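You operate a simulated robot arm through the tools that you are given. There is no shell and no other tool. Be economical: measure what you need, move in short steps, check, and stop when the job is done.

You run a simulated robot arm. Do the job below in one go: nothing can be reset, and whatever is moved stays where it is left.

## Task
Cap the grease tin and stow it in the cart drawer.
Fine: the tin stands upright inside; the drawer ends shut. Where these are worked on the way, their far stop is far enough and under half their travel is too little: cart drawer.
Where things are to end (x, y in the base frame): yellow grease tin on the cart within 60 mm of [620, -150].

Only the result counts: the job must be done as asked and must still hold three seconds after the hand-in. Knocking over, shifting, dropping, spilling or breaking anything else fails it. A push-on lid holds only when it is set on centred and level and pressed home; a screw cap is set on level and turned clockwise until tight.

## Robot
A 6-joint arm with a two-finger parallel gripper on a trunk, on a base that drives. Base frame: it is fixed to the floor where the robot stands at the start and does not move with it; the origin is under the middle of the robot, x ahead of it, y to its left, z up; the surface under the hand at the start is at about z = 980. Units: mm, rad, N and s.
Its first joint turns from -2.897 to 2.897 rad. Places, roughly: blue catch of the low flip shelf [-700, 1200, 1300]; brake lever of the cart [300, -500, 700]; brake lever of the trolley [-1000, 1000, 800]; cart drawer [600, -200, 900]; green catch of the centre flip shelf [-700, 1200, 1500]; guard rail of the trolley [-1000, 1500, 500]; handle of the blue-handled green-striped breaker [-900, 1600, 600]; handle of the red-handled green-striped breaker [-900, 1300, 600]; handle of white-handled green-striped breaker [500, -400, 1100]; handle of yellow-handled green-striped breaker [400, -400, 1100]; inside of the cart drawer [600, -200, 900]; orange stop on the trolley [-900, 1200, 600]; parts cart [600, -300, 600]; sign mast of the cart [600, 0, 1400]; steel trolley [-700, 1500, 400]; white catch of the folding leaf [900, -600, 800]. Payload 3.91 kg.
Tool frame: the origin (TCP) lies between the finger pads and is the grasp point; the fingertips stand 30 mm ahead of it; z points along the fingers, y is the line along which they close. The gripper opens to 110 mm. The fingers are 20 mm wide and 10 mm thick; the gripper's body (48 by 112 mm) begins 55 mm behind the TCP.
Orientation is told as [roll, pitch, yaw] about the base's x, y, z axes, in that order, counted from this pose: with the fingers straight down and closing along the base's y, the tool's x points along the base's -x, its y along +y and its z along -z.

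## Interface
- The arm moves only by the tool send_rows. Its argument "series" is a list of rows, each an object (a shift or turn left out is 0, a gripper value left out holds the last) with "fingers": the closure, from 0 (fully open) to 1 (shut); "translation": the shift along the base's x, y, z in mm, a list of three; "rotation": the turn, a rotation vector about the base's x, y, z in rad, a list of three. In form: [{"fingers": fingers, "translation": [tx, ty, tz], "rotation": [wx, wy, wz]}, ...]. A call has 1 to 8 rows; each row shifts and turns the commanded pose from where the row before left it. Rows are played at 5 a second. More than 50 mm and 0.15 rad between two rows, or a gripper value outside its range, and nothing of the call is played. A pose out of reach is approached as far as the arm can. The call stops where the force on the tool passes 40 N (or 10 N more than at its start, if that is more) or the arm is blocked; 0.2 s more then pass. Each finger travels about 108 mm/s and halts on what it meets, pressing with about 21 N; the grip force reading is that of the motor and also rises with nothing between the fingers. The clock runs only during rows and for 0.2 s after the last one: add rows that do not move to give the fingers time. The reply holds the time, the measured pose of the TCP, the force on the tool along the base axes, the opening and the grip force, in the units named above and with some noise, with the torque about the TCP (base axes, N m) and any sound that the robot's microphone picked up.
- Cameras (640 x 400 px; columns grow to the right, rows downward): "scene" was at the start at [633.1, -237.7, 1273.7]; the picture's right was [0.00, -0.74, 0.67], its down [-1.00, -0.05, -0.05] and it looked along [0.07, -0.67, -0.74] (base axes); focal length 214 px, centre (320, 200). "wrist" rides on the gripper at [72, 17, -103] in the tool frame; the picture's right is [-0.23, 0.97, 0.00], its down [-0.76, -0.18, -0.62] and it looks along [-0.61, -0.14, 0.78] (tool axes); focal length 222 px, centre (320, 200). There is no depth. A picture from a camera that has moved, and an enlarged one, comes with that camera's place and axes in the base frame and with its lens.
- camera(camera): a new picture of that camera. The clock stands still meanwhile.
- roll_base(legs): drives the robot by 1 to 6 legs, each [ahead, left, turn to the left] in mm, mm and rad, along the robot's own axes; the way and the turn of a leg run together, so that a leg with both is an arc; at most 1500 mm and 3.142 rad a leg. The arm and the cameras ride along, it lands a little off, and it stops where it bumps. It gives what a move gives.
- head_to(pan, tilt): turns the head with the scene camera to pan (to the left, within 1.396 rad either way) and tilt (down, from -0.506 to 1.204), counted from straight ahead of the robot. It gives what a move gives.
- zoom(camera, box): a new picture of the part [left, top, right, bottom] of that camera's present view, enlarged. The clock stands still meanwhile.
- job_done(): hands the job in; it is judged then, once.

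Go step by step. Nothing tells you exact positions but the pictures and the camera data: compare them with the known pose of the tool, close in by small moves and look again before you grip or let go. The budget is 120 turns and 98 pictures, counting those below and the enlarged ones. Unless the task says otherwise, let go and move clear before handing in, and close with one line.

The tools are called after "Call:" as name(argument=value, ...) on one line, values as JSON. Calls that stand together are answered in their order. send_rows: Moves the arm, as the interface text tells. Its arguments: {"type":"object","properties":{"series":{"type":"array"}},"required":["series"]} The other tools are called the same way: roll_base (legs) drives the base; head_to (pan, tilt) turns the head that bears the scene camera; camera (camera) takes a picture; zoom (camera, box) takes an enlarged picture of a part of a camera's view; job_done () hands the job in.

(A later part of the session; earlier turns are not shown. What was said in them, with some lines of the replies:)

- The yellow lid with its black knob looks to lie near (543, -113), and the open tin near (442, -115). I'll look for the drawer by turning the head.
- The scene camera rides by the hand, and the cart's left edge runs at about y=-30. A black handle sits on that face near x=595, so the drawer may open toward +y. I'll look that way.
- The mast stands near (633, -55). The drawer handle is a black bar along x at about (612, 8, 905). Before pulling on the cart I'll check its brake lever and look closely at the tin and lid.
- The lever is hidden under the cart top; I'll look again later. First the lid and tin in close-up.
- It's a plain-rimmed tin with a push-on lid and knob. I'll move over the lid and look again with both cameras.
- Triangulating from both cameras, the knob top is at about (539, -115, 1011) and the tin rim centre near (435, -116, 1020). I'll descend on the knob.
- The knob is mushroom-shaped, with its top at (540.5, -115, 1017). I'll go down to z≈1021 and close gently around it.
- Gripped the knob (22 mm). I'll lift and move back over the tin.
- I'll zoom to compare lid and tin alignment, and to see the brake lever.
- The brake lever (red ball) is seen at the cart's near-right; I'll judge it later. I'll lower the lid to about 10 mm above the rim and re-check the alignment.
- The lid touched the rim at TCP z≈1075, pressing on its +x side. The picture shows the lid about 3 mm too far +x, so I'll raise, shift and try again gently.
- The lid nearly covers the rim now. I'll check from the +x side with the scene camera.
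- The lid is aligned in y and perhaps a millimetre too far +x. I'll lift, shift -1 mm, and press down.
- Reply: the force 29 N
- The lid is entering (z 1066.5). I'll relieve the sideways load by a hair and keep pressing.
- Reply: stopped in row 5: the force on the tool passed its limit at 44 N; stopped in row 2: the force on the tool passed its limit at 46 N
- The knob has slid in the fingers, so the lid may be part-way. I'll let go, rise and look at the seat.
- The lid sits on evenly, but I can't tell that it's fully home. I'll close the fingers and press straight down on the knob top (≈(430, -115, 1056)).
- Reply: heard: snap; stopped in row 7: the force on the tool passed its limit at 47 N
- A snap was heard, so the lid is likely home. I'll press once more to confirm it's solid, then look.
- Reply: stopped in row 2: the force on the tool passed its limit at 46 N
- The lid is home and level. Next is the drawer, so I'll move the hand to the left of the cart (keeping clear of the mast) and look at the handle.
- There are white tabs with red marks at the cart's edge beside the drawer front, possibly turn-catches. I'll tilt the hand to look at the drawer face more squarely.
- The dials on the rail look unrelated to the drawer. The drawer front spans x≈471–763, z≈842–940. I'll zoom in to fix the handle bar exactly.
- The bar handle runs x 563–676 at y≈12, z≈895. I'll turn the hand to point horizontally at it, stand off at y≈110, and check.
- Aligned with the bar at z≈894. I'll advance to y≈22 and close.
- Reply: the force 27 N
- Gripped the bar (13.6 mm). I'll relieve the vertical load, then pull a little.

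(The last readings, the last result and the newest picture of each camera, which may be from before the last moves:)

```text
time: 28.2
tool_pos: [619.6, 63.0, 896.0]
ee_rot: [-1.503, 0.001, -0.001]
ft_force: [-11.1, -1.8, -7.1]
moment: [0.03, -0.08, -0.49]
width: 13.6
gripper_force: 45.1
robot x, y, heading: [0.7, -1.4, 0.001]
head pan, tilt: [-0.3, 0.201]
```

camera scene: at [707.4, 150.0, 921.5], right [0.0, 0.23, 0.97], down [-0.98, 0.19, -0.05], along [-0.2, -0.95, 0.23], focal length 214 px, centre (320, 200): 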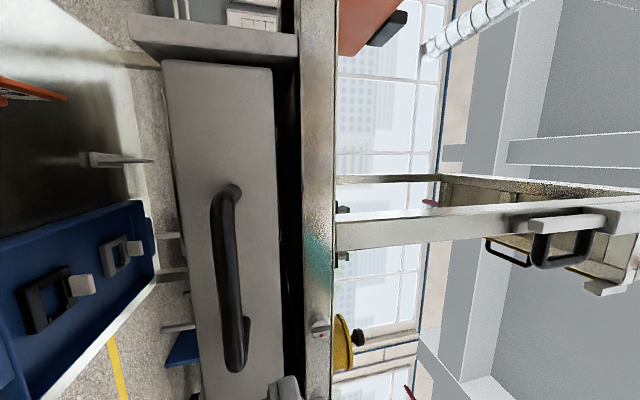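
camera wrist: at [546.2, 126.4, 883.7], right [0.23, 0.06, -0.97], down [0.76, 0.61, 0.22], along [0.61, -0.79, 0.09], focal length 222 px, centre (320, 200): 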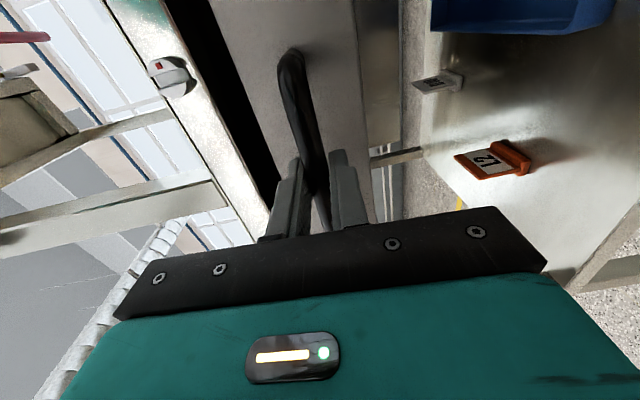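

Call:
send_rows(series=[{"translation": [0, 25, 0]}, {"translation": [0, 25, 0]}, {"translation": [0, 25, 0]}, {"translation": [0, 25, 0]}])

Call:
camera(camera="wrist")

Call:
camera(camera="scene")

```text
time: 29.1
tool_pos: [618.2, 149.7, 895.5]
ee_rot: [-1.505, 0.003, 0.001]
ft_force: [-1.3, 1.0, -2.7]
moment: [0.08, -0.36, 1.13]
width: 13.7
gripper_force: 44.6
robot x, y, heading: [4.6, 2.7, -0.002]
head pan, tilt: [-0.3, 0.201]
stopped in row 4: the force on the tool passed its limit at 44 N (the readings are from after the stop); the commanded pose is now the measured one
```

```text
54 pictures are left
camera wrist: at [547.0, 253.7, 884.1], right [0.22, 0.06, -0.97], down [0.76, 0.61, 0.22], along [0.61, -0.79, 0.09], focal length 222 px, centre (320, 200)
```

wrist: 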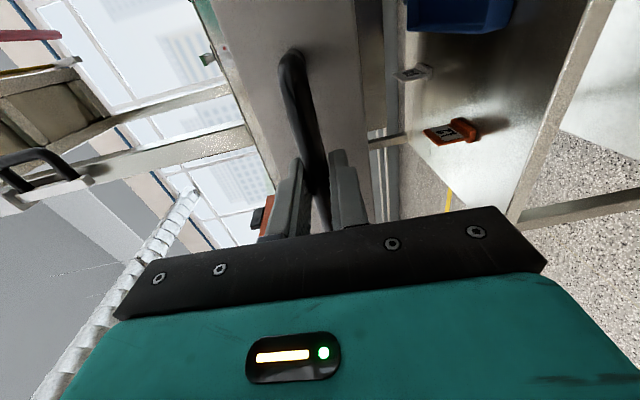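

```text
53 pictures are left
camera scene: at [709.0, 189.2, 923.5], right [0.0, 0.23, 0.97], down [-0.98, 0.19, -0.04], along [-0.2, -0.95, 0.23], focal length 214 px, centre (320, 200)
```

scene: 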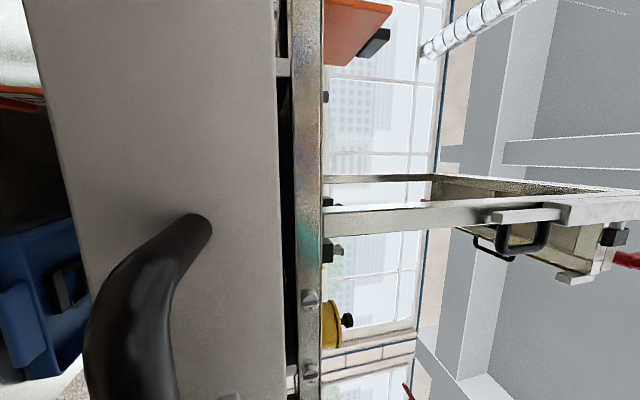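

The drawer came out 128 mm, then was blocked. I'll try once more to see whether that's the stop.

Call:
send_rows(series=[{}, {"translation": [0, 6, 0]}, {"translation": [0, 6, 0]}, {"translation": [0, 6, 0]}, {"translation": [0, 6, 0]}])

```text
time: 30.3
tool_pos: [618.9, 174.8, 895.3]
ee_rot: [-1.506, 0.006, -0.001]
ft_force: [-8.8, -1.5, -21.9]
moment: [0.13, -0.31, -0.59]
width: 13.6
gripper_force: 45.1
robot x, y, heading: [-0.7, -1.4, 0.005]
head pan, tilt: [-0.3, 0.201]
```

It still moves, so I'll continue slowly.

Call:
send_rows(series=[{"translation": [0, 6, -1]}, {"translation": [0, 8, 0]}, {"translation": [0, 8, 0]}, {"translation": [0, 8, 0]}, {"translation": [0, 8, 0]}, {"translation": [0, 8, 0]}, {"translation": [0, 8, 0]}, {"translation": [0, 8, 0]}])

```text
time: 31.4
tool_pos: [618.9, 200.5, 895.8]
ee_rot: [-1.499, -0.004, 0.005]
ft_force: [-11.4, 1.2, 10.6]
moment: [-0.1, 0.18, -0.72]
width: 13.7
gripper_force: 44.6
out of reach, approached as far as the arm can: row 4, 5
robot x, y, heading: [-0.9, -0.5, -0.0]
head pan, tilt: [-0.3, 0.201]
stopped in row 5: the force on the tool passed its limit at 49 N (the readings are from after the stop); the commanded pose is now the measured one
```

The arm's reach ends here with the drawer out about 179 mm. I'll release, slide off along the bar toward -x, rise and look into the drawer.

Call:
send_rows(series=[{"fingers": 0.5}, {}, {"translation": [-20, 0, 0]}, {"translation": [-30, 0, 0]}, {"translation": [-40, 10, 0]}, {"translation": [-30, 20, 0]}, {"translation": [0, 30, 10]}])

```text
time: 33.0
tool_pos: [523.8, 208.8, 856.1]
ee_rot: [-1.486, -0.005, 0.017]
ft_force: [0.6, -0.5, -0.3]
moment: [0.01, -0.02, 0.02]
width: 55.0
gripper_force: 0.1
out of reach, approached as far as the arm can: row 4, 5, 6, 7
robot x, y, heading: [-0.6, 0.6, -0.001]
head pan, tilt: [-0.3, 0.201]
```

Call:
send_rows(series=[{"rotation": [0.15, 0, 0], "translation": [0, 0, 20]}, {"rotation": [0.15, 0, 0], "translation": [0, 0, 30]}, {"rotation": [0.15, 0, 0], "translation": [0, 0, 40]}, {"rotation": [0.15, 0, 0], "translation": [0, 0, 40]}, {"rotation": [0.15, 0, 0], "translation": [0, 0, 40]}, {}])

```text
time: 34.4
tool_pos: [526.3, 208.2, 1021.7]
ee_rot: [-0.75, -0.006, 0.005]
ft_force: [0.3, -0.3, 0.0]
moment: [0.01, -0.02, 0.02]
width: 54.8
gripper_force: 0.0
robot x, y, heading: [-0.1, -2.7, -0.002]
head pan, tilt: [-0.3, 0.201]
```

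Call:
send_rows(series=[{"rotation": [0.15, 0, 0], "translation": [0, -15, 35]}, {"rotation": [0.15, 0, 0], "translation": [0, -15, 35]}, {"rotation": [0.15, 0, 0], "translation": [0, -15, 35]}, {"rotation": [0.15, 0.006, 0], "translation": [0, -20, 25]}, {"rotation": [0.15, 0, -0.005], "translation": [0, -20, 25]}, {}])

Call:
camera(camera="scene")

Call:
camera(camera="wrist")

```text
time: 35.8
tool_pos: [524.2, 123.6, 1179.0]
ee_rot: [0.002, 0.0, -0.005]
ft_force: [0.4, 0.7, 0.5]
moment: [0.01, -0.01, 0.01]
width: 54.8
gripper_force: 0.1
robot x, y, heading: [3.1, 1.2, 0.001]
head pan, tilt: [-0.3, 0.201]
```

```text
52 pictures are left
camera scene: at [615.0, 96.1, 1217.7], right [0.0, -0.96, 0.29], down [-0.98, 0.06, 0.19], along [-0.2, -0.29, -0.94], focal length 214 px, centre (320, 200)
```

scene: 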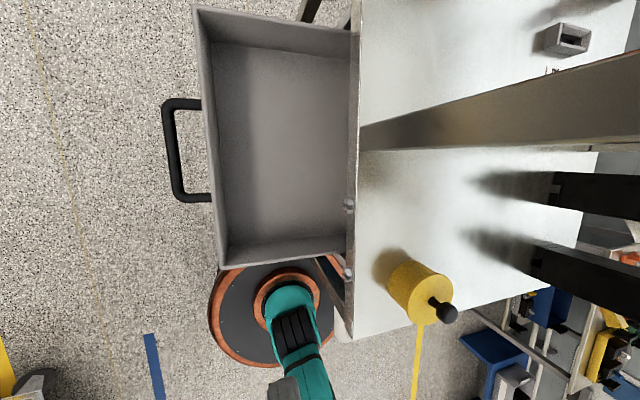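

```text
51 pictures are left
camera wrist: at [453.4, 140.7, 1280.5], right [0.23, 0.97, 0.0], down [0.76, -0.18, 0.62], along [0.61, -0.14, -0.78], focal length 222 px, centre (320, 200)
```

wrist: 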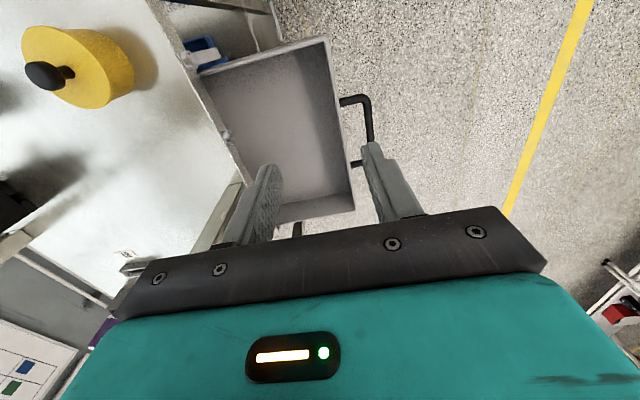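

The drawer is open about 175 mm, empty, and deep enough. To be sure of its stroke I'll push the front panel further out from inside with closed, vertical fingers.

Call:
send_rows(series=[{"translation": [45, -10, 0], "fingers": 1}, {"translation": [48, -12, -30]}, {"translation": [0, 0, -48]}, {"translation": [0, 0, -48]}, {"translation": [0, 0, -48]}, {"translation": [0, 0, -40]}, {"translation": [0, 0, -28]}, {}])

Call:
camera(camera="wrist")

```text
refused: row 2 steps farther than a row can; nothing moved
```

```text
50 pictures are left
camera wrist: at [453.4, 140.7, 1280.5], right [0.23, 0.97, 0.0], down [0.76, -0.18, 0.62], along [0.61, -0.14, -0.78], focal length 222 px, centre (320, 200)
```

wrist: 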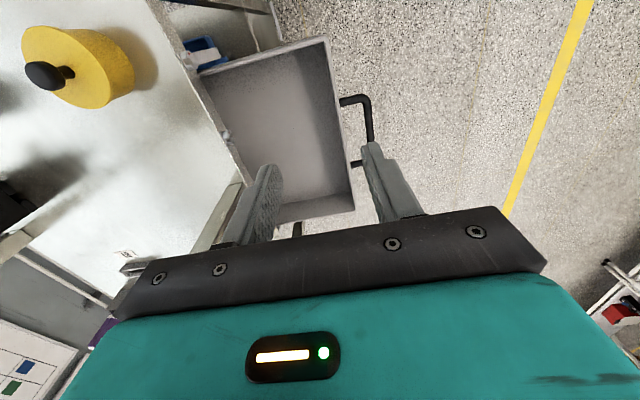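

Call:
send_rows(series=[{"translation": [45, -10, 0], "fingers": 1}, {"translation": [46, -12, 0]}, {"translation": [0, 0, -48]}, {"translation": [0, 0, -48]}, {"translation": [0, 0, -48]}, {"translation": [0, 0, -48]}, {"translation": [0, 0, -48]}, {}])

Call:
camera(camera="wrist")

```text
time: 37.6
tool_pos: [614.8, 102.8, 937.2]
ee_rot: [0.0, 0.001, -0.005]
ft_force: [-0.2, 0.4, 1.0]
moment: [0.03, 0.0, 0.02]
width: 0.1
gripper_force: 20.3
robot x, y, heading: [-1.4, -1.1, -0.0]
head pan, tilt: [-0.3, 0.201]
```

```text
49 pictures are left
camera wrist: at [543.2, 121.1, 1039.1], right [0.23, 0.97, 0.0], down [0.76, -0.18, 0.62], along [0.61, -0.14, -0.78], focal length 222 px, centre (320, 200)
```

wrist: 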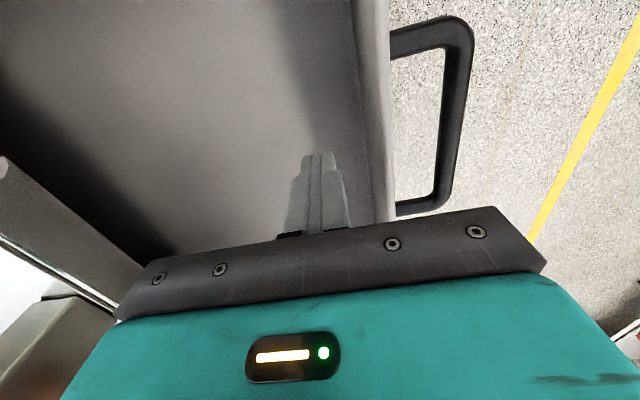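

The fingers are inside the drawer. I'll push the panel outward in small steps until the stop.

Call:
send_rows(series=[{"translation": [0, 10, 0]}, {"translation": [0, 8, 0]}, {"translation": [0, 8, 0]}, {"translation": [0, 8, 0]}, {"translation": [0, 8, 0]}, {"translation": [0, 8, 0]}, {"translation": [0, 8, 0]}, {"translation": [0, 8, 0]}])

```text
time: 39.4
tool_pos: [615.3, 168.3, 938.8]
ee_rot: [0.0, 0.0, -0.004]
ft_force: [-0.6, -1.4, 0.3]
moment: [-0.02, 0.01, -0.01]
width: 0.0
gripper_force: 21.2
robot x, y, heading: [-3.9, -1.8, -0.001]
head pan, tilt: [-0.3, 0.201]
```

Call:
send_rows(series=[{"translation": [0, 10, 0]}, {"translation": [0, 10, 0]}, {"translation": [0, 10, 0]}, {"translation": [0, 10, 0]}, {"translation": [0, 10, 0]}, {"translation": [0, 10, 0]}, {"translation": [0, 10, 0]}, {"translation": [0, 10, 0]}])

Call:
camera(camera="scene")

```text
time: 40.7
tool_pos: [614.6, 213.2, 938.2]
ee_rot: [-0.005, 0.001, -0.012]
ft_force: [-4.9, -11.6, 3.6]
moment: [-0.09, 0.07, 0.14]
width: 0.1
gripper_force: 21.0
robot x, y, heading: [4.4, -0.5, -0.0]
head pan, tilt: [-0.3, 0.201]
stopped in row 6: the force on the tool passed its limit at 54 N (the readings are from after the stop); the commanded pose is now the measured one
```

```text
48 pictures are left
camera scene: at [704.8, 185.8, 977.6], right [-0.01, -0.95, 0.3], down [-0.98, 0.07, 0.19], along [-0.2, -0.29, -0.93], focal length 214 px, centre (320, 200)
```

scene: 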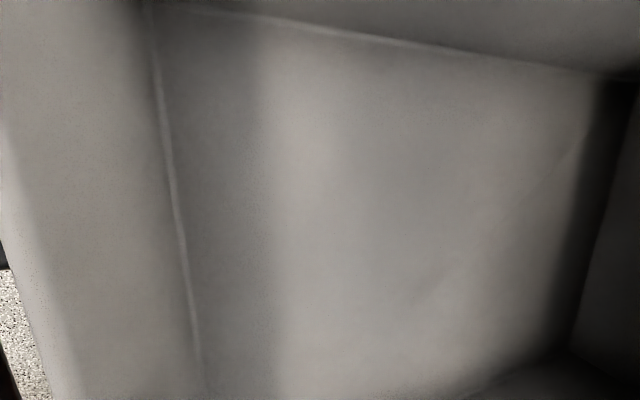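

That looks like the far stop. I'll raise up and measure the drawer.

Call:
send_rows(series=[{"translation": [0, -10, 0]}, {"translation": [0, 0, 48]}, {"translation": [0, 0, 48]}, {"translation": [0, 0, 48]}, {"translation": [-40, -20, 20]}, {"translation": [-40, -20, 20]}, {"translation": [0, -30, 20]}, {}])

Call:
camera(camera="scene")

Call:
camera(camera="wrist")

```text
time: 42.5
tool_pos: [535.8, 134.9, 1143.2]
ee_rot: [-0.006, 0.003, -0.01]
ft_force: [-0.3, -0.1, 0.7]
moment: [0.03, -0.01, -0.02]
width: 0.2
gripper_force: 20.8
robot x, y, heading: [-1.9, -1.0, -0.003]
head pan, tilt: [-0.3, 0.201]
```

```text
47 pictures are left
camera scene: at [624.5, 107.6, 1183.2], right [-0.01, -0.95, 0.3], down [-0.98, 0.07, 0.19], along [-0.2, -0.29, -0.93], focal length 214 px, centre (320, 200)
```

scene: 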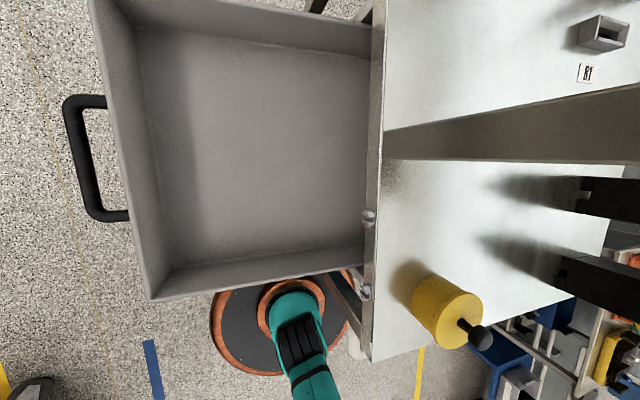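

```text
46 pictures are left
camera wrist: at [463.2, 153.4, 1246.0], right [0.24, 0.97, 0.0], down [0.76, -0.18, 0.62], along [0.6, -0.15, -0.78], focal length 222 px, centre (320, 200)
```

wrist: 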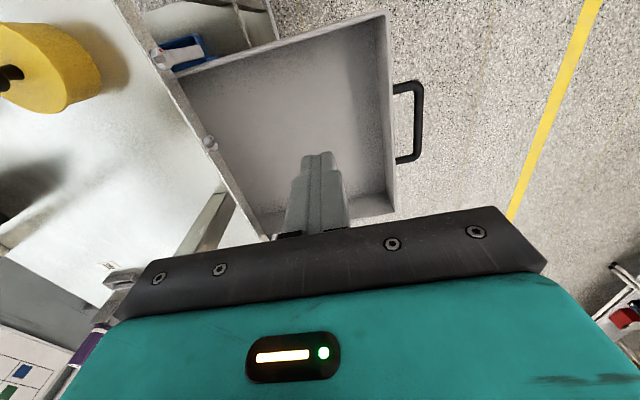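

The drawer is at its far stop (~258 mm travel), so the target spot when open is about (620, 108). Now I'll go over the capped tin with the fingers open.

Call:
send_rows(series=[{"translation": [-17.5, -42, 0], "rotation": [0.006, -0.003, 0.01], "fingers": 0}, {"translation": [-17.5, -42, 0]}, {"translation": [-17.5, -42, 0]}, {"translation": [-17.5, -42, 0]}, {"translation": [-17.5, -42, 0]}, {"translation": [-17.5, -40.5, 0]}, {}])

Call:
camera(camera="wrist")

Call:
camera(camera="scene")

```text
time: 43.2
tool_pos: [496.1, 45.9, 1143.1]
ee_rot: [0.007, -0.006, 0.017]
ft_force: [-1.5, 17.6, 1.8]
moment: [-1.35, -0.28, 1.7]
width: 110.0
gripper_force: 0.0
robot x, y, heading: [2.6, 0.9, -0.0]
head pan, tilt: [-0.3, 0.201]
stopped in row 3: the force on the tool passed its limit at 74 N (the readings are from after the stop); the commanded pose is now the measured one
```

```text
45 pictures are left
camera wrist: at [423.3, 61.7, 1244.6], right [0.21, 0.98, 0.01], down [0.76, -0.17, 0.63], along [0.61, -0.13, -0.78], focal length 222 px, centre (320, 200)
```

wrist: 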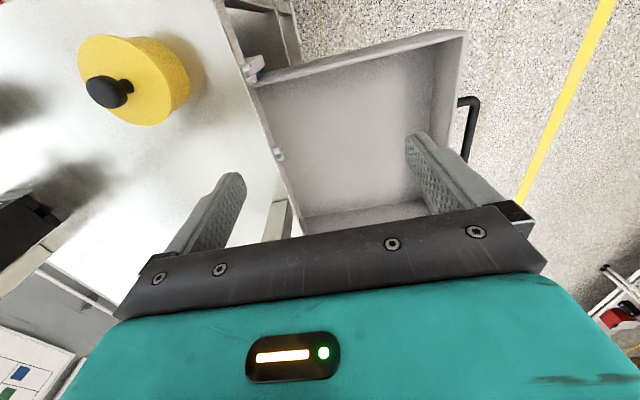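

```text
44 pictures are left
camera scene: at [586.3, 22.5, 1181.9], right [0.02, -0.96, 0.27], down [-0.98, 0.04, 0.19], along [-0.19, -0.27, -0.94], focal length 214 px, centre (320, 200)
```

scene: 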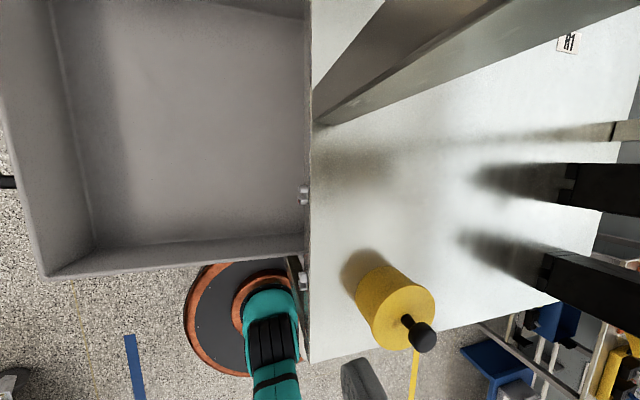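

The hand's front (the head camera) bumped the mast while crossing, though the cart edge still measures y≈-25. I'll back off, go to x≈431 first, then cross over.

Call:
send_rows(series=[{"translation": [0, 12, 0]}, {"translation": [-33, 0, 0], "rotation": [-0.007, 0.006, -0.017]}, {"translation": [-32, 0, 0]}, {"translation": [0, -45, 0]}, {"translation": [0, -45, 0]}, {"translation": [0, -45, 0]}, {"translation": [0, -38, 0]}, {}])

Call:
camera(camera="wrist")

Call:
camera(camera="scene")

```text
time: 45.0
tool_pos: [430.7, -118.6, 1142.8]
ee_rot: [0.001, 0.002, -0.005]
ft_force: [-0.9, 1.2, 0.6]
moment: [0.02, -0.04, -0.01]
width: 109.9
gripper_force: 0.1
robot x, y, heading: [0.9, -5.0, -0.001]
head pan, tilt: [-0.3, 0.201]
```

```text
43 pictures are left
camera wrist: at [359.4, -102.0, 1244.0], right [0.23, 0.97, 0.0], down [0.76, -0.18, 0.62], along [0.61, -0.14, -0.78], focal length 222 px, centre (320, 200)
```

wrist: 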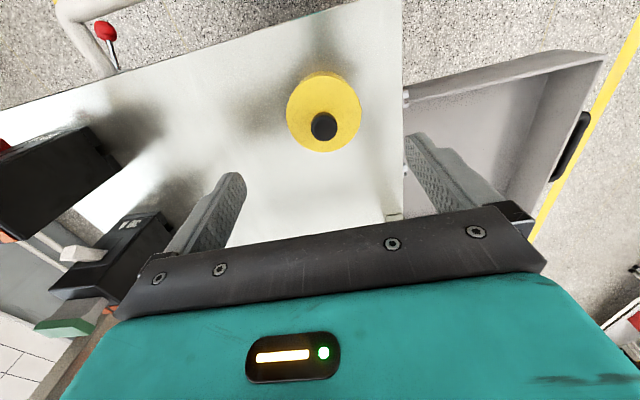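

```text
42 pictures are left
camera scene: at [521.1, -146.5, 1181.1], right [0.0, -0.96, 0.3], down [-0.98, 0.06, 0.19], along [-0.2, -0.29, -0.94], focal length 214 px, centre (320, 200)
```

scene: 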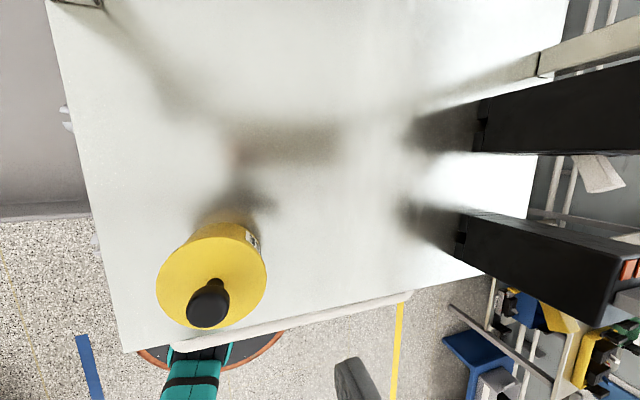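

The tin is still at (431, -115). I'll descend around it to z≈1018 and close.

Call:
send_rows(series=[{"translation": [0, 3, -40]}, {"translation": [0, 0, -40]}, {"translation": [0, 0, -35]}, {"translation": [0, 0, -9]}, {}])

Call:
camera(camera="wrist")

```text
time: 46.2
tool_pos: [431.7, -115.9, 1018.4]
ee_rot: [0.0, 0.003, -0.005]
ft_force: [0.6, 0.5, -0.4]
moment: [0.02, -0.04, 0.01]
width: 110.0
gripper_force: 0.0
robot x, y, heading: [-2.0, -0.5, 0.0]
head pan, tilt: [-0.3, 0.201]
```

```text
41 pictures are left
camera wrist: at [360.8, -97.9, 1119.8], right [0.23, 0.97, 0.0], down [0.76, -0.18, 0.62], along [0.61, -0.14, -0.78], focal length 222 px, centre (320, 200)
```

wrist: 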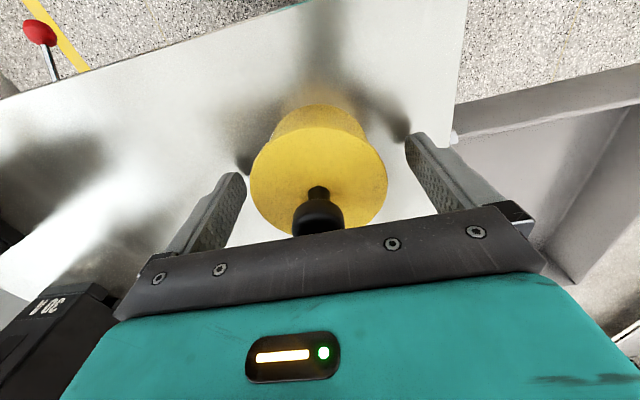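

Call:
send_rows(series=[{"fingers": 1}, {}, {}, {}, {"translation": [0, 0, 20]}, {}])

Call:
camera(camera="wrist")

```text
time: 47.6
tool_pos: [431.6, -115.0, 1038.7]
ee_rot: [-0.001, 0.003, -0.003]
ft_force: [-0.7, -0.4, -2.7]
moment: [0.0, 0.03, -0.01]
width: 69.1
gripper_force: 21.3
robot x, y, heading: [-0.2, -3.9, -0.001]
head pan, tilt: [-0.3, 0.201]
```

```text
40 pictures are left
camera wrist: at [360.5, -97.8, 1141.1], right [0.23, 0.97, 0.0], down [0.76, -0.18, 0.62], along [0.6, -0.14, -0.78], focal length 222 px, centre (320, 200)
```

wrist: 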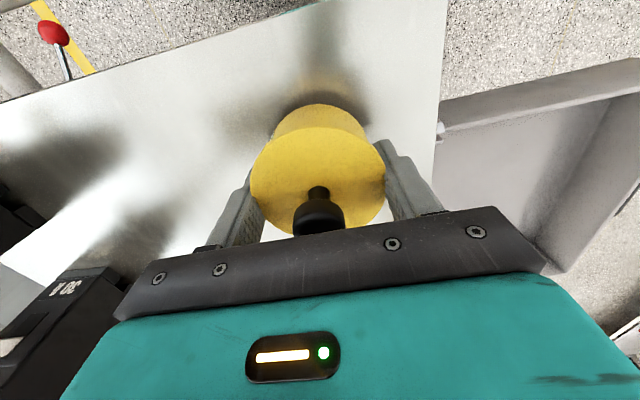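

Tin is held and lifted whole. I'll raise it and carry it left beyond the cart edge before going forward.

Call:
send_rows(series=[{"translation": [0, 0, 40]}, {"translation": [0, 0, 35]}, {"translation": [0, 40, 0]}, {"translation": [0, 45, 0]}, {"translation": [0, 45, 0]}, {"translation": [0, 45, 0]}, {"translation": [0, 48, 0]}, {}])

Call:
send_rows(series=[{"translation": [40, 0, 0]}, {"translation": [48, 0, 0]}, {"translation": [48, 0, 0]}, {"translation": [48, 0, 0]}, {"translation": [4, 0, 0]}, {}])

Call:
camera(camera="wrist")

Call:
camera(camera="scene")

```text
time: 49.4
tool_pos: [430.0, 107.9, 1113.1]
ee_rot: [-0.001, 0.002, -0.004]
ft_force: [1.0, -0.5, -2.2]
moment: [-0.03, 0.0, 0.03]
width: 69.4
gripper_force: 21.1
robot x, y, heading: [-3.4, -1.9, -0.003]
head pan, tilt: [-0.3, 0.201]
```

```text
time: 50.8
tool_pos: [621.3, 108.2, 1113.4]
ee_rot: [0.0, 0.0, -0.003]
ft_force: [0.8, 0.3, -2.4]
moment: [0.01, 0.0, 0.02]
width: 69.3
gripper_force: 21.0
robot x, y, heading: [-2.8, -0.8, 0.003]
head pan, tilt: [-0.3, 0.201]
```

```text
39 pictures are left
camera wrist: at [548.9, 126.4, 1215.2], right [0.23, 0.97, 0.0], down [0.76, -0.18, 0.62], along [0.6, -0.14, -0.78], focal length 222 px, centre (320, 200)
```

wrist: 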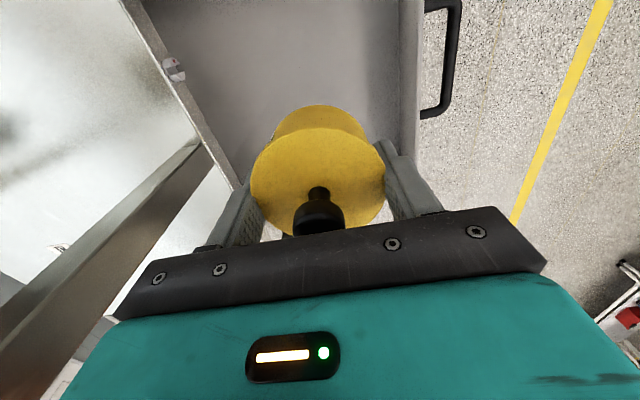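

```text
38 pictures are left
camera scene: at [710.5, 82.0, 1152.2], right [0.0, -0.96, 0.3], down [-0.98, 0.06, 0.19], along [-0.2, -0.29, -0.94], focal length 214 px, centre (320, 200)
```

scene: 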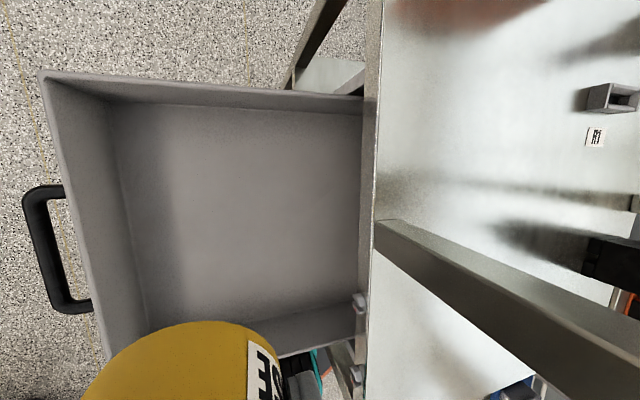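

Over the drawer. I'll tuck the head camera in so it can't touch the drawer wall, and lower the tin.

Call:
head_to(pan=0, tilt=0.8)

Call:
send_rows(series=[{"translation": [0, 3, -40]}, {"translation": [0, 0, -45]}, {"translation": [0, 0, -45]}, {"translation": [0, 0, -40]}, {"translation": [0, 0, -20]}, {"translation": [0, 0, -10]}, {}])

Call:
camera(camera="wrist")

```text
time: 51.8
tool_pos: [619.9, 108.3, 1114.0]
ee_rot: [0.0, 0.002, -0.002]
ft_force: [-0.2, 0.3, -2.4]
moment: [0.05, 0.01, 0.0]
width: 69.3
gripper_force: 21.0
robot x, y, heading: [-3.7, -2.4, -0.002]
head pan, tilt: [0.0, 0.799]
```

```text
time: 53.4
tool_pos: [618.7, 113.3, 913.8]
ee_rot: [0.0, 0.001, -0.003]
ft_force: [0.7, -0.4, -3.4]
moment: [-0.02, 0.02, 0.01]
width: 69.3
gripper_force: 20.8
robot x, y, heading: [-0.7, 1.2, 0.001]
head pan, tilt: [0.0, 0.799]
```

```text
37 pictures are left
camera wrist: at [547.4, 130.7, 1015.3], right [0.23, 0.97, 0.0], down [0.76, -0.18, 0.62], along [0.61, -0.14, -0.78], focal length 222 px, centre (320, 200)
```

wrist: 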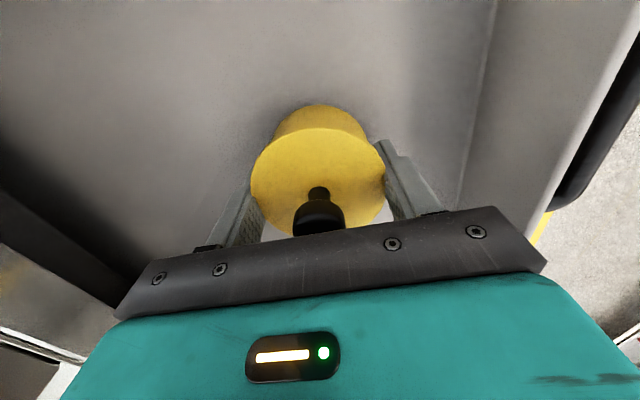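

Call:
send_rows(series=[{"translation": [0, 0, -6]}, {"translation": [0, 0, -5]}, {"translation": [0, 0, -3]}, {"translation": [0, 0, -3]}, {}])

```text
time: 54.6
tool_pos: [618.8, 111.9, 896.2]
ee_rot: [-0.002, 0.0, -0.003]
ft_force: [2.1, 2.5, 27.2]
moment: [0.03, 0.0, 0.0]
width: 69.4
gripper_force: 20.9
robot x, y, heading: [2.8, 0.6, -0.002]
head pan, tilt: [0.0, 0.799]
```

The tin is on the drawer floor. I'll relieve slightly, open, rise straight up and look.

Call:
send_rows(series=[{"translation": [0, 0, 2]}, {"fingers": 0}, {}, {}, {"translation": [0, 0, 45]}, {"translation": [0, 0, 45]}, {"translation": [0, 0, 48]}, {"translation": [0, 0, 48]}])

Call:
camera(camera="wrist")

```text
time: 56.4
tool_pos: [621.8, 111.5, 1085.4]
ee_rot: [0.001, 0.002, -0.005]
ft_force: [1.2, 0.0, 0.6]
moment: [-0.01, 0.0, -0.02]
width: 110.0
gripper_force: 0.1
robot x, y, heading: [-2.7, -0.6, 0.004]
head pan, tilt: [0.0, 0.799]
```

```text
36 pictures are left
camera wrist: at [550.3, 130.1, 1186.5], right [0.23, 0.97, 0.0], down [0.76, -0.18, 0.62], along [0.6, -0.14, -0.78], focal length 222 px, centre (320, 200)
```

wrist: 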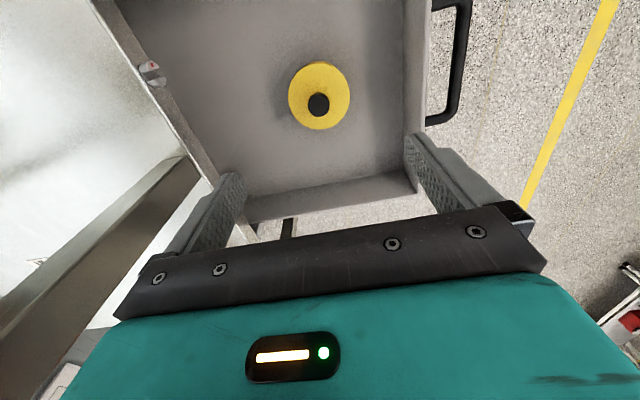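

The tin stands upright at about (620, 112) in the drawer. Next I'll close the fingers, go out beyond the handle with the hand tilted, and push the bar home.

Call:
send_rows(series=[{"translation": [0, 40, 20], "rotation": [-0.1, 0, 0], "fingers": 1}, {"translation": [0, 45, 0], "rotation": [-0.1, 0, 0]}, {"translation": [0, 45, 0], "rotation": [-0.1, 0, 0]}, {"translation": [0, 45, 0], "rotation": [-0.1, 0, 0]}, {"translation": [0, 30, 0], "rotation": [-0.1, 0, 0]}, {"translation": [0, 0, -10], "rotation": [-0.1, 0, 0]}, {}])

Call:
camera(camera="wrist")

```text
time: 58.0
tool_pos: [621.2, 317.1, 1096.5]
ee_rot: [-0.603, -0.001, -0.003]
ft_force: [-0.5, 0.2, -0.5]
moment: [0.0, 0.0, -0.01]
width: 0.0
gripper_force: 21.5
robot x, y, heading: [-0.2, -2.8, -0.003]
head pan, tilt: [0.0, 0.799]
```

```text
35 pictures are left
camera wrist: at [549.0, 391.1, 1169.8], right [0.23, 0.8, -0.55], down [0.76, 0.2, 0.62], along [0.61, -0.56, -0.56], focal length 222 px, centre (320, 200)
```

wrist: 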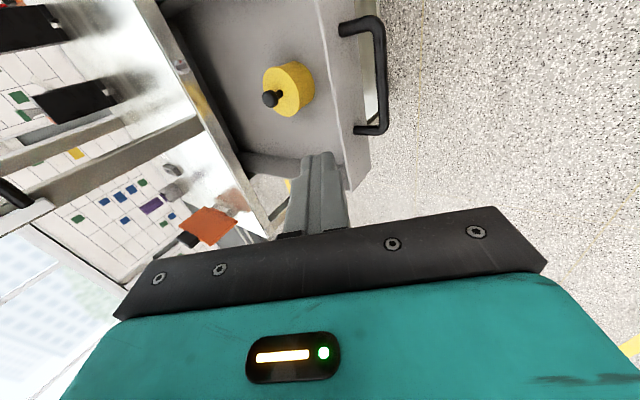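

Call:
send_rows(series=[{"translation": [0, 0, -45]}, {"translation": [0, 0, -45]}, {"translation": [0, 0, -45]}, {"translation": [0, 0, -35]}, {"translation": [0, 0, -15]}, {}])

Call:
camera(camera="wrist")

```text
time: 59.4
tool_pos: [619.7, 317.2, 908.9]
ee_rot: [-0.599, 0.0, -0.004]
ft_force: [-0.8, 0.5, 0.5]
moment: [0.0, 0.0, -0.04]
width: 0.0
gripper_force: 21.2
robot x, y, heading: [0.0, -1.0, 0.0]
head pan, tilt: [0.0, 0.799]
```

```text
34 pictures are left
camera wrist: at [547.7, 390.1, 982.5], right [0.23, 0.8, -0.55], down [0.76, 0.2, 0.61], along [0.6, -0.56, -0.56], focal length 222 px, centre (320, 200)
```

wrist: 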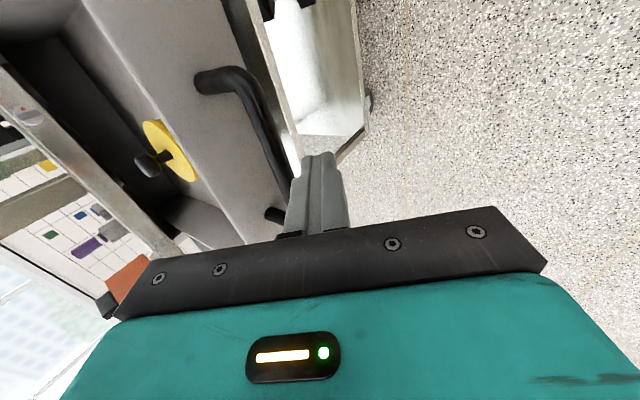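

Positioned in front of the bar. I'll push slowly toward the cart.

Call:
send_rows(series=[{"translation": [0, -10, 0]}, {"translation": [0, -10, 0]}, {"translation": [0, -8, 0]}, {"translation": [0, -8, 0]}, {"translation": [0, -8, 0]}, {"translation": [0, -8, 0]}, {"translation": [0, -8, 0]}, {"translation": [0, -8, 0]}])

Call:
camera(camera="wrist")

```text
time: 61.2
tool_pos: [618.3, 249.2, 910.2]
ee_rot: [-0.6, -0.001, -0.004]
ft_force: [0.4, 0.9, -5.0]
moment: [0.11, -0.02, 0.01]
width: 0.0
gripper_force: 21.0
robot x, y, heading: [0.5, -2.7, -0.0]
head pan, tilt: [0.0, 0.799]
```

```text
33 pictures are left
camera wrist: at [547.5, 321.9, 983.7], right [0.23, 0.8, -0.55], down [0.76, 0.2, 0.61], along [0.61, -0.56, -0.56], focal length 222 px, centre (320, 200)
```

wrist: 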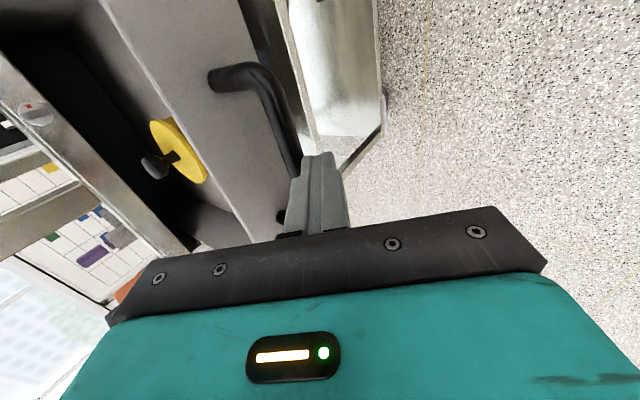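

It moves with the tin steady, so I'll go on.

Call:
send_rows(series=[{"translation": [0, -10, 0]}, {"translation": [0, -10, 0]}, {"translation": [0, -10, 0]}, {"translation": [0, -10, 0]}, {"translation": [0, -10, 0]}, {"translation": [0, -10, 0]}, {"translation": [0, -10, 0]}, {"translation": [0, -10, 0]}])

Call:
send_rows(series=[{"translation": [0, -10, 0]}, {"translation": [0, -10, 0]}, {"translation": [0, -10, 0]}, {"translation": [0, -10, 0]}, {"translation": [0, -10, 0]}, {"translation": [0, -10, 0]}, {"translation": [0, -10, 0]}])

Call:
camera(camera="wrist")

```text
time: 63.0
tool_pos: [618.3, 167.8, 909.6]
ee_rot: [-0.601, -0.002, -0.003]
ft_force: [-0.8, 0.6, -0.6]
moment: [0.01, -0.01, -0.02]
width: 0.0
gripper_force: 21.1
robot x, y, heading: [3.7, 2.3, 0.001]
head pan, tilt: [0.0, 0.799]
```

```text
time: 64.6
tool_pos: [620.0, 99.1, 909.2]
ee_rot: [-0.6, 0.0, -0.004]
ft_force: [-1.2, 2.2, -3.2]
moment: [0.09, 0.02, -0.05]
width: 0.1
gripper_force: 20.8
robot x, y, heading: [-1.5, 0.1, 0.001]
head pan, tilt: [0.0, 0.799]
```

```text
32 pictures are left
camera wrist: at [547.8, 172.0, 982.8], right [0.23, 0.8, -0.55], down [0.76, 0.2, 0.62], along [0.61, -0.56, -0.56], focal length 222 px, centre (320, 200)
```

wrist: 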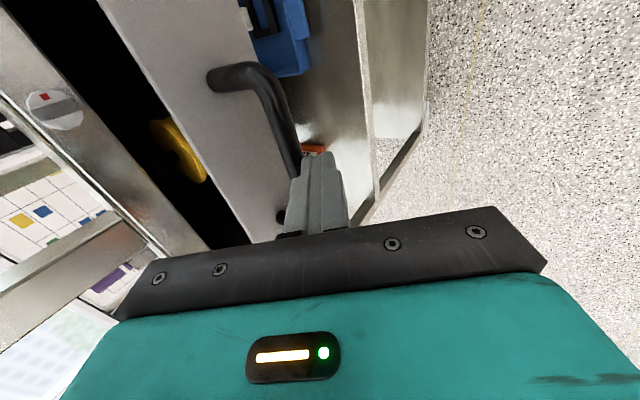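

Call:
send_rows(series=[{"translation": [0, -8, 0]}, {"translation": [0, -8, 0]}, {"translation": [0, -8, 0]}, {"translation": [0, -8, 0]}, {"translation": [0, -8, 0]}, {"translation": [0, -6, 0]}, {"translation": [0, -6, 0]}, {"translation": [0, -6, 0]}])

Call:
send_rows(series=[{"translation": [0, -5, 0]}, {"translation": [0, -5, 0]}, {"translation": [0, -5, 0]}, {"translation": [0, -5, 0]}])

Call:
camera(camera="wrist")

```text
time: 66.4
tool_pos: [618.9, 41.5, 909.0]
ee_rot: [-0.602, 0.0, -0.004]
ft_force: [-2.9, 6.2, -0.1]
moment: [0.12, -0.01, -0.06]
width: 0.1
gripper_force: 20.9
robot x, y, heading: [2.7, -1.2, -0.001]
head pan, tilt: [0.0, 0.799]
```

```text
time: 66.8
tool_pos: [619.5, 41.6, 909.3]
ee_rot: [-0.598, -0.001, 0.004]
ft_force: [-1.8, 9.8, -2.0]
moment: [0.24, 0.02, -0.15]
width: 0.0
gripper_force: 20.7
robot x, y, heading: [-2.8, 2.4, 0.001]
head pan, tilt: [0.0, 0.799]
stopped in row 2: the force on the tool passed its limit at 48 N (the readings are from after the stop); the commanded pose is now the measured one
```

```text
31 pictures are left
camera wrist: at [547.4, 114.2, 983.5], right [0.23, 0.81, -0.55], down [0.76, 0.21, 0.62], along [0.61, -0.55, -0.57], focal length 222 px, centre (320, 200)
```

wrist: 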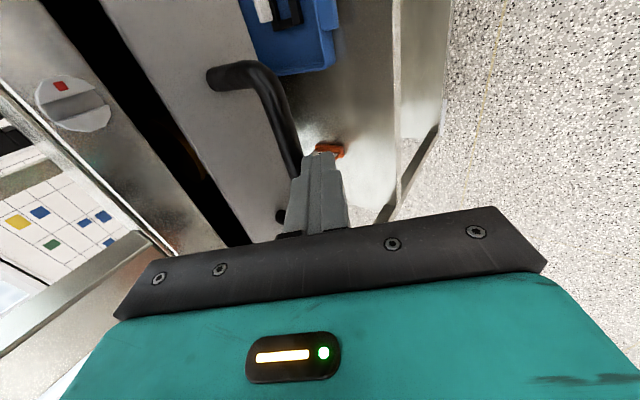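

The drawer stopped with the bar at y≈14, which is where it was when shut. I'll back off and compare with the earlier view of the closed drawer.

Call:
send_rows(series=[{"translation": [0, 40, 0]}, {"translation": [0, 40, 10]}, {"translation": [-25, 40, 25]}, {"translation": [-25, 30, 30], "rotation": [-0.1, 0, 0]}, {"translation": [-25, 20, 30], "rotation": [-0.1, 0, 0]}, {"translation": [-22, 10, 33], "rotation": [-0.1, 0, 0]}, {}])

Call:
head_to(pan=-0.3, tilt=0.2)

Call:
camera(camera="scene")

Call:
camera(camera="wrist")

```text
refused: row 3 steps farther than a row can; nothing moved
```

```text
time: 67.8
tool_pos: [619.7, 42.3, 908.5]
ee_rot: [-0.598, -0.001, 0.002]
ft_force: [-3.2, 20.0, -6.3]
moment: [0.48, -0.02, -0.19]
width: 0.3
gripper_force: 20.8
robot x, y, heading: [-1.4, 1.5, 0.002]
head pan, tilt: [-0.3, 0.201]
```

```text
30 pictures are left
camera scene: at [709.7, 43.2, 956.8], right [0.0, -0.62, 0.78], down [-0.98, 0.15, 0.12], along [-0.2, -0.77, -0.61], focal length 214 px, centre (320, 200)
```

scene: 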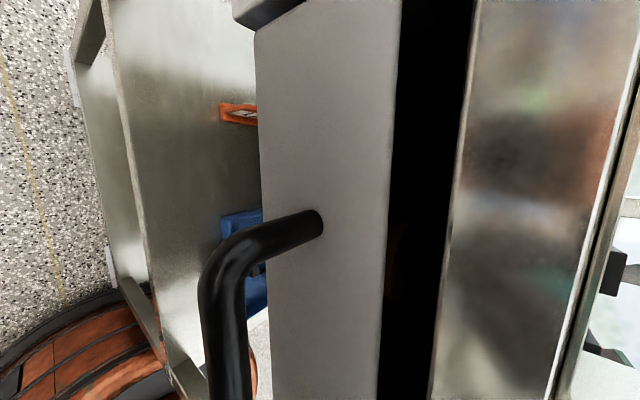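

```text
29 pictures are left
camera wrist: at [547.6, 114.0, 983.3], right [0.23, 0.81, -0.55], down [0.76, 0.21, 0.62], along [0.61, -0.56, -0.57], focal length 222 px, centre (320, 200)
```

wrist: 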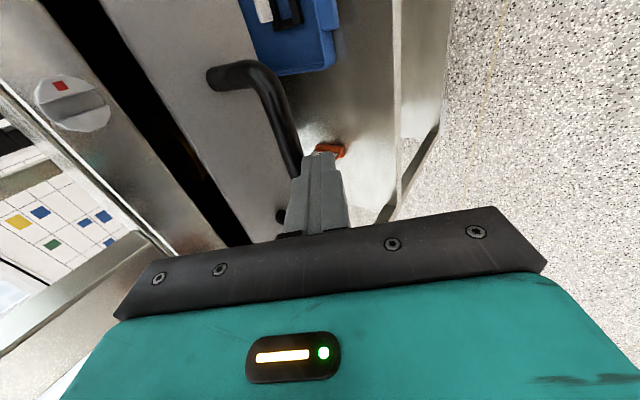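

Call:
send_rows(series=[{"translation": [0, 40, 0]}, {"translation": [0, 40, 10]}, {"translation": [-20, 35, 20]}, {"translation": [-25, 30, 28], "rotation": [-0.1, 0, 0]}, {"translation": [-25, 20, 30], "rotation": [-0.1, 0, 0]}, {"translation": [-27, 13, 38], "rotation": [-0.1, 0, 0]}, {}])

Call:
camera(camera="scene")

Call:
camera(camera="wrist")

```text
time: 69.5
tool_pos: [523.8, 219.8, 1036.7]
ee_rot: [-0.899, -0.002, 0.0]
ft_force: [0.2, -1.2, -0.5]
moment: [-0.03, 0.03, 0.02]
width: 0.1
gripper_force: 21.0
robot x, y, heading: [1.4, 1.8, 0.004]
head pan, tilt: [-0.3, 0.201]
```

```text
28 pictures are left
camera scene: at [614.0, 234.5, 1081.2], right [0.0, -0.36, 0.93], down [-0.98, 0.18, 0.07], along [-0.2, -0.91, -0.36], focal length 214 px, centre (320, 200)
```

scene: 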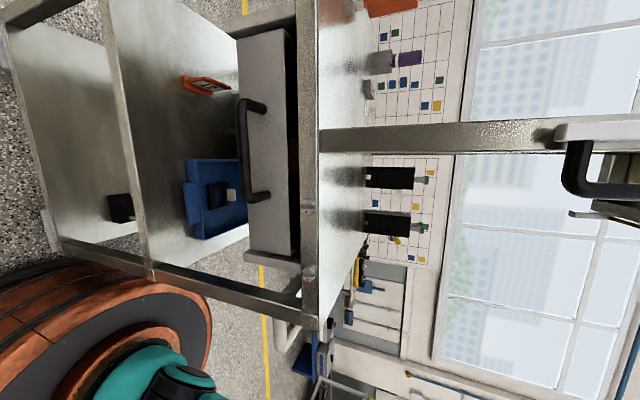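

```text
27 pictures are left
camera wrist: at [452.0, 310.1, 1085.3], right [0.23, 0.61, -0.76], down [0.76, 0.38, 0.53], along [0.61, -0.7, -0.38], focal length 222 px, centre (320, 200)
```

wrist: 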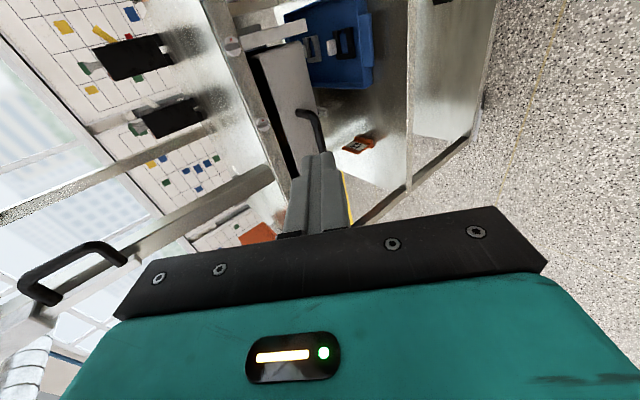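

Call:
zoom(camera="scene", box=[220, 80, 320, 220])

Call:
zoom(camera="scene", box=[220, 160, 380, 320])

```text
2.86 times, centred on (270, 150) of scene
camera zoom: at [614.0, 234.5, 1081.2], right [0.0, -0.36, 0.93], down [-0.98, 0.18, 0.07], along [-0.2, -0.91, -0.36], focal length 613 px, centre (463, 343)
```

zoom: 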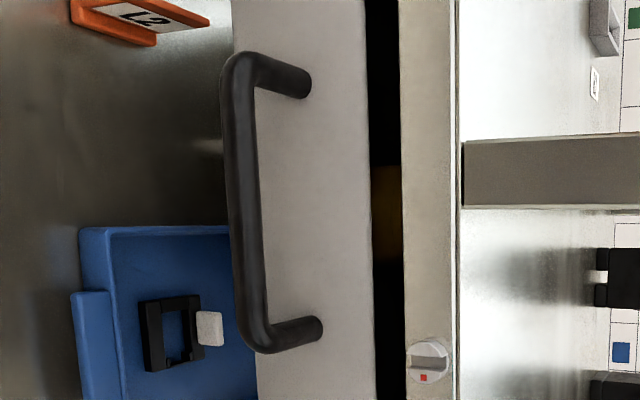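

```text
2.50 times, centred on (300, 240) of scene
camera zoom: at [614.0, 234.5, 1081.2], right [0.0, -0.36, 0.93], down [-0.98, 0.18, 0.07], along [-0.2, -0.91, -0.36], focal length 536 px, centre (370, 100)
```

zoom: 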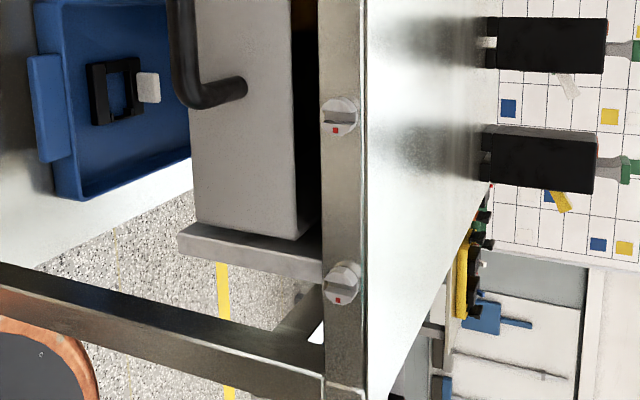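

The drawer is shut exactly as it was at the start, the cart hasn't moved, and the capped tin shows through the gap at about x=618. The hand is clear, so I'm handing in.

Call:
job_done()

```text
The job is handed in.
```

The grease tin is capped (the lid snapped home) and stands upright in the shut cart drawer at about (618, -146). The y is an estimate from the drawer's travel, good to about 10 mm. On the way, the hand bumped the cart's sign mast once at a peak of 74 N; the cart and the tin showed no shift afterwards.
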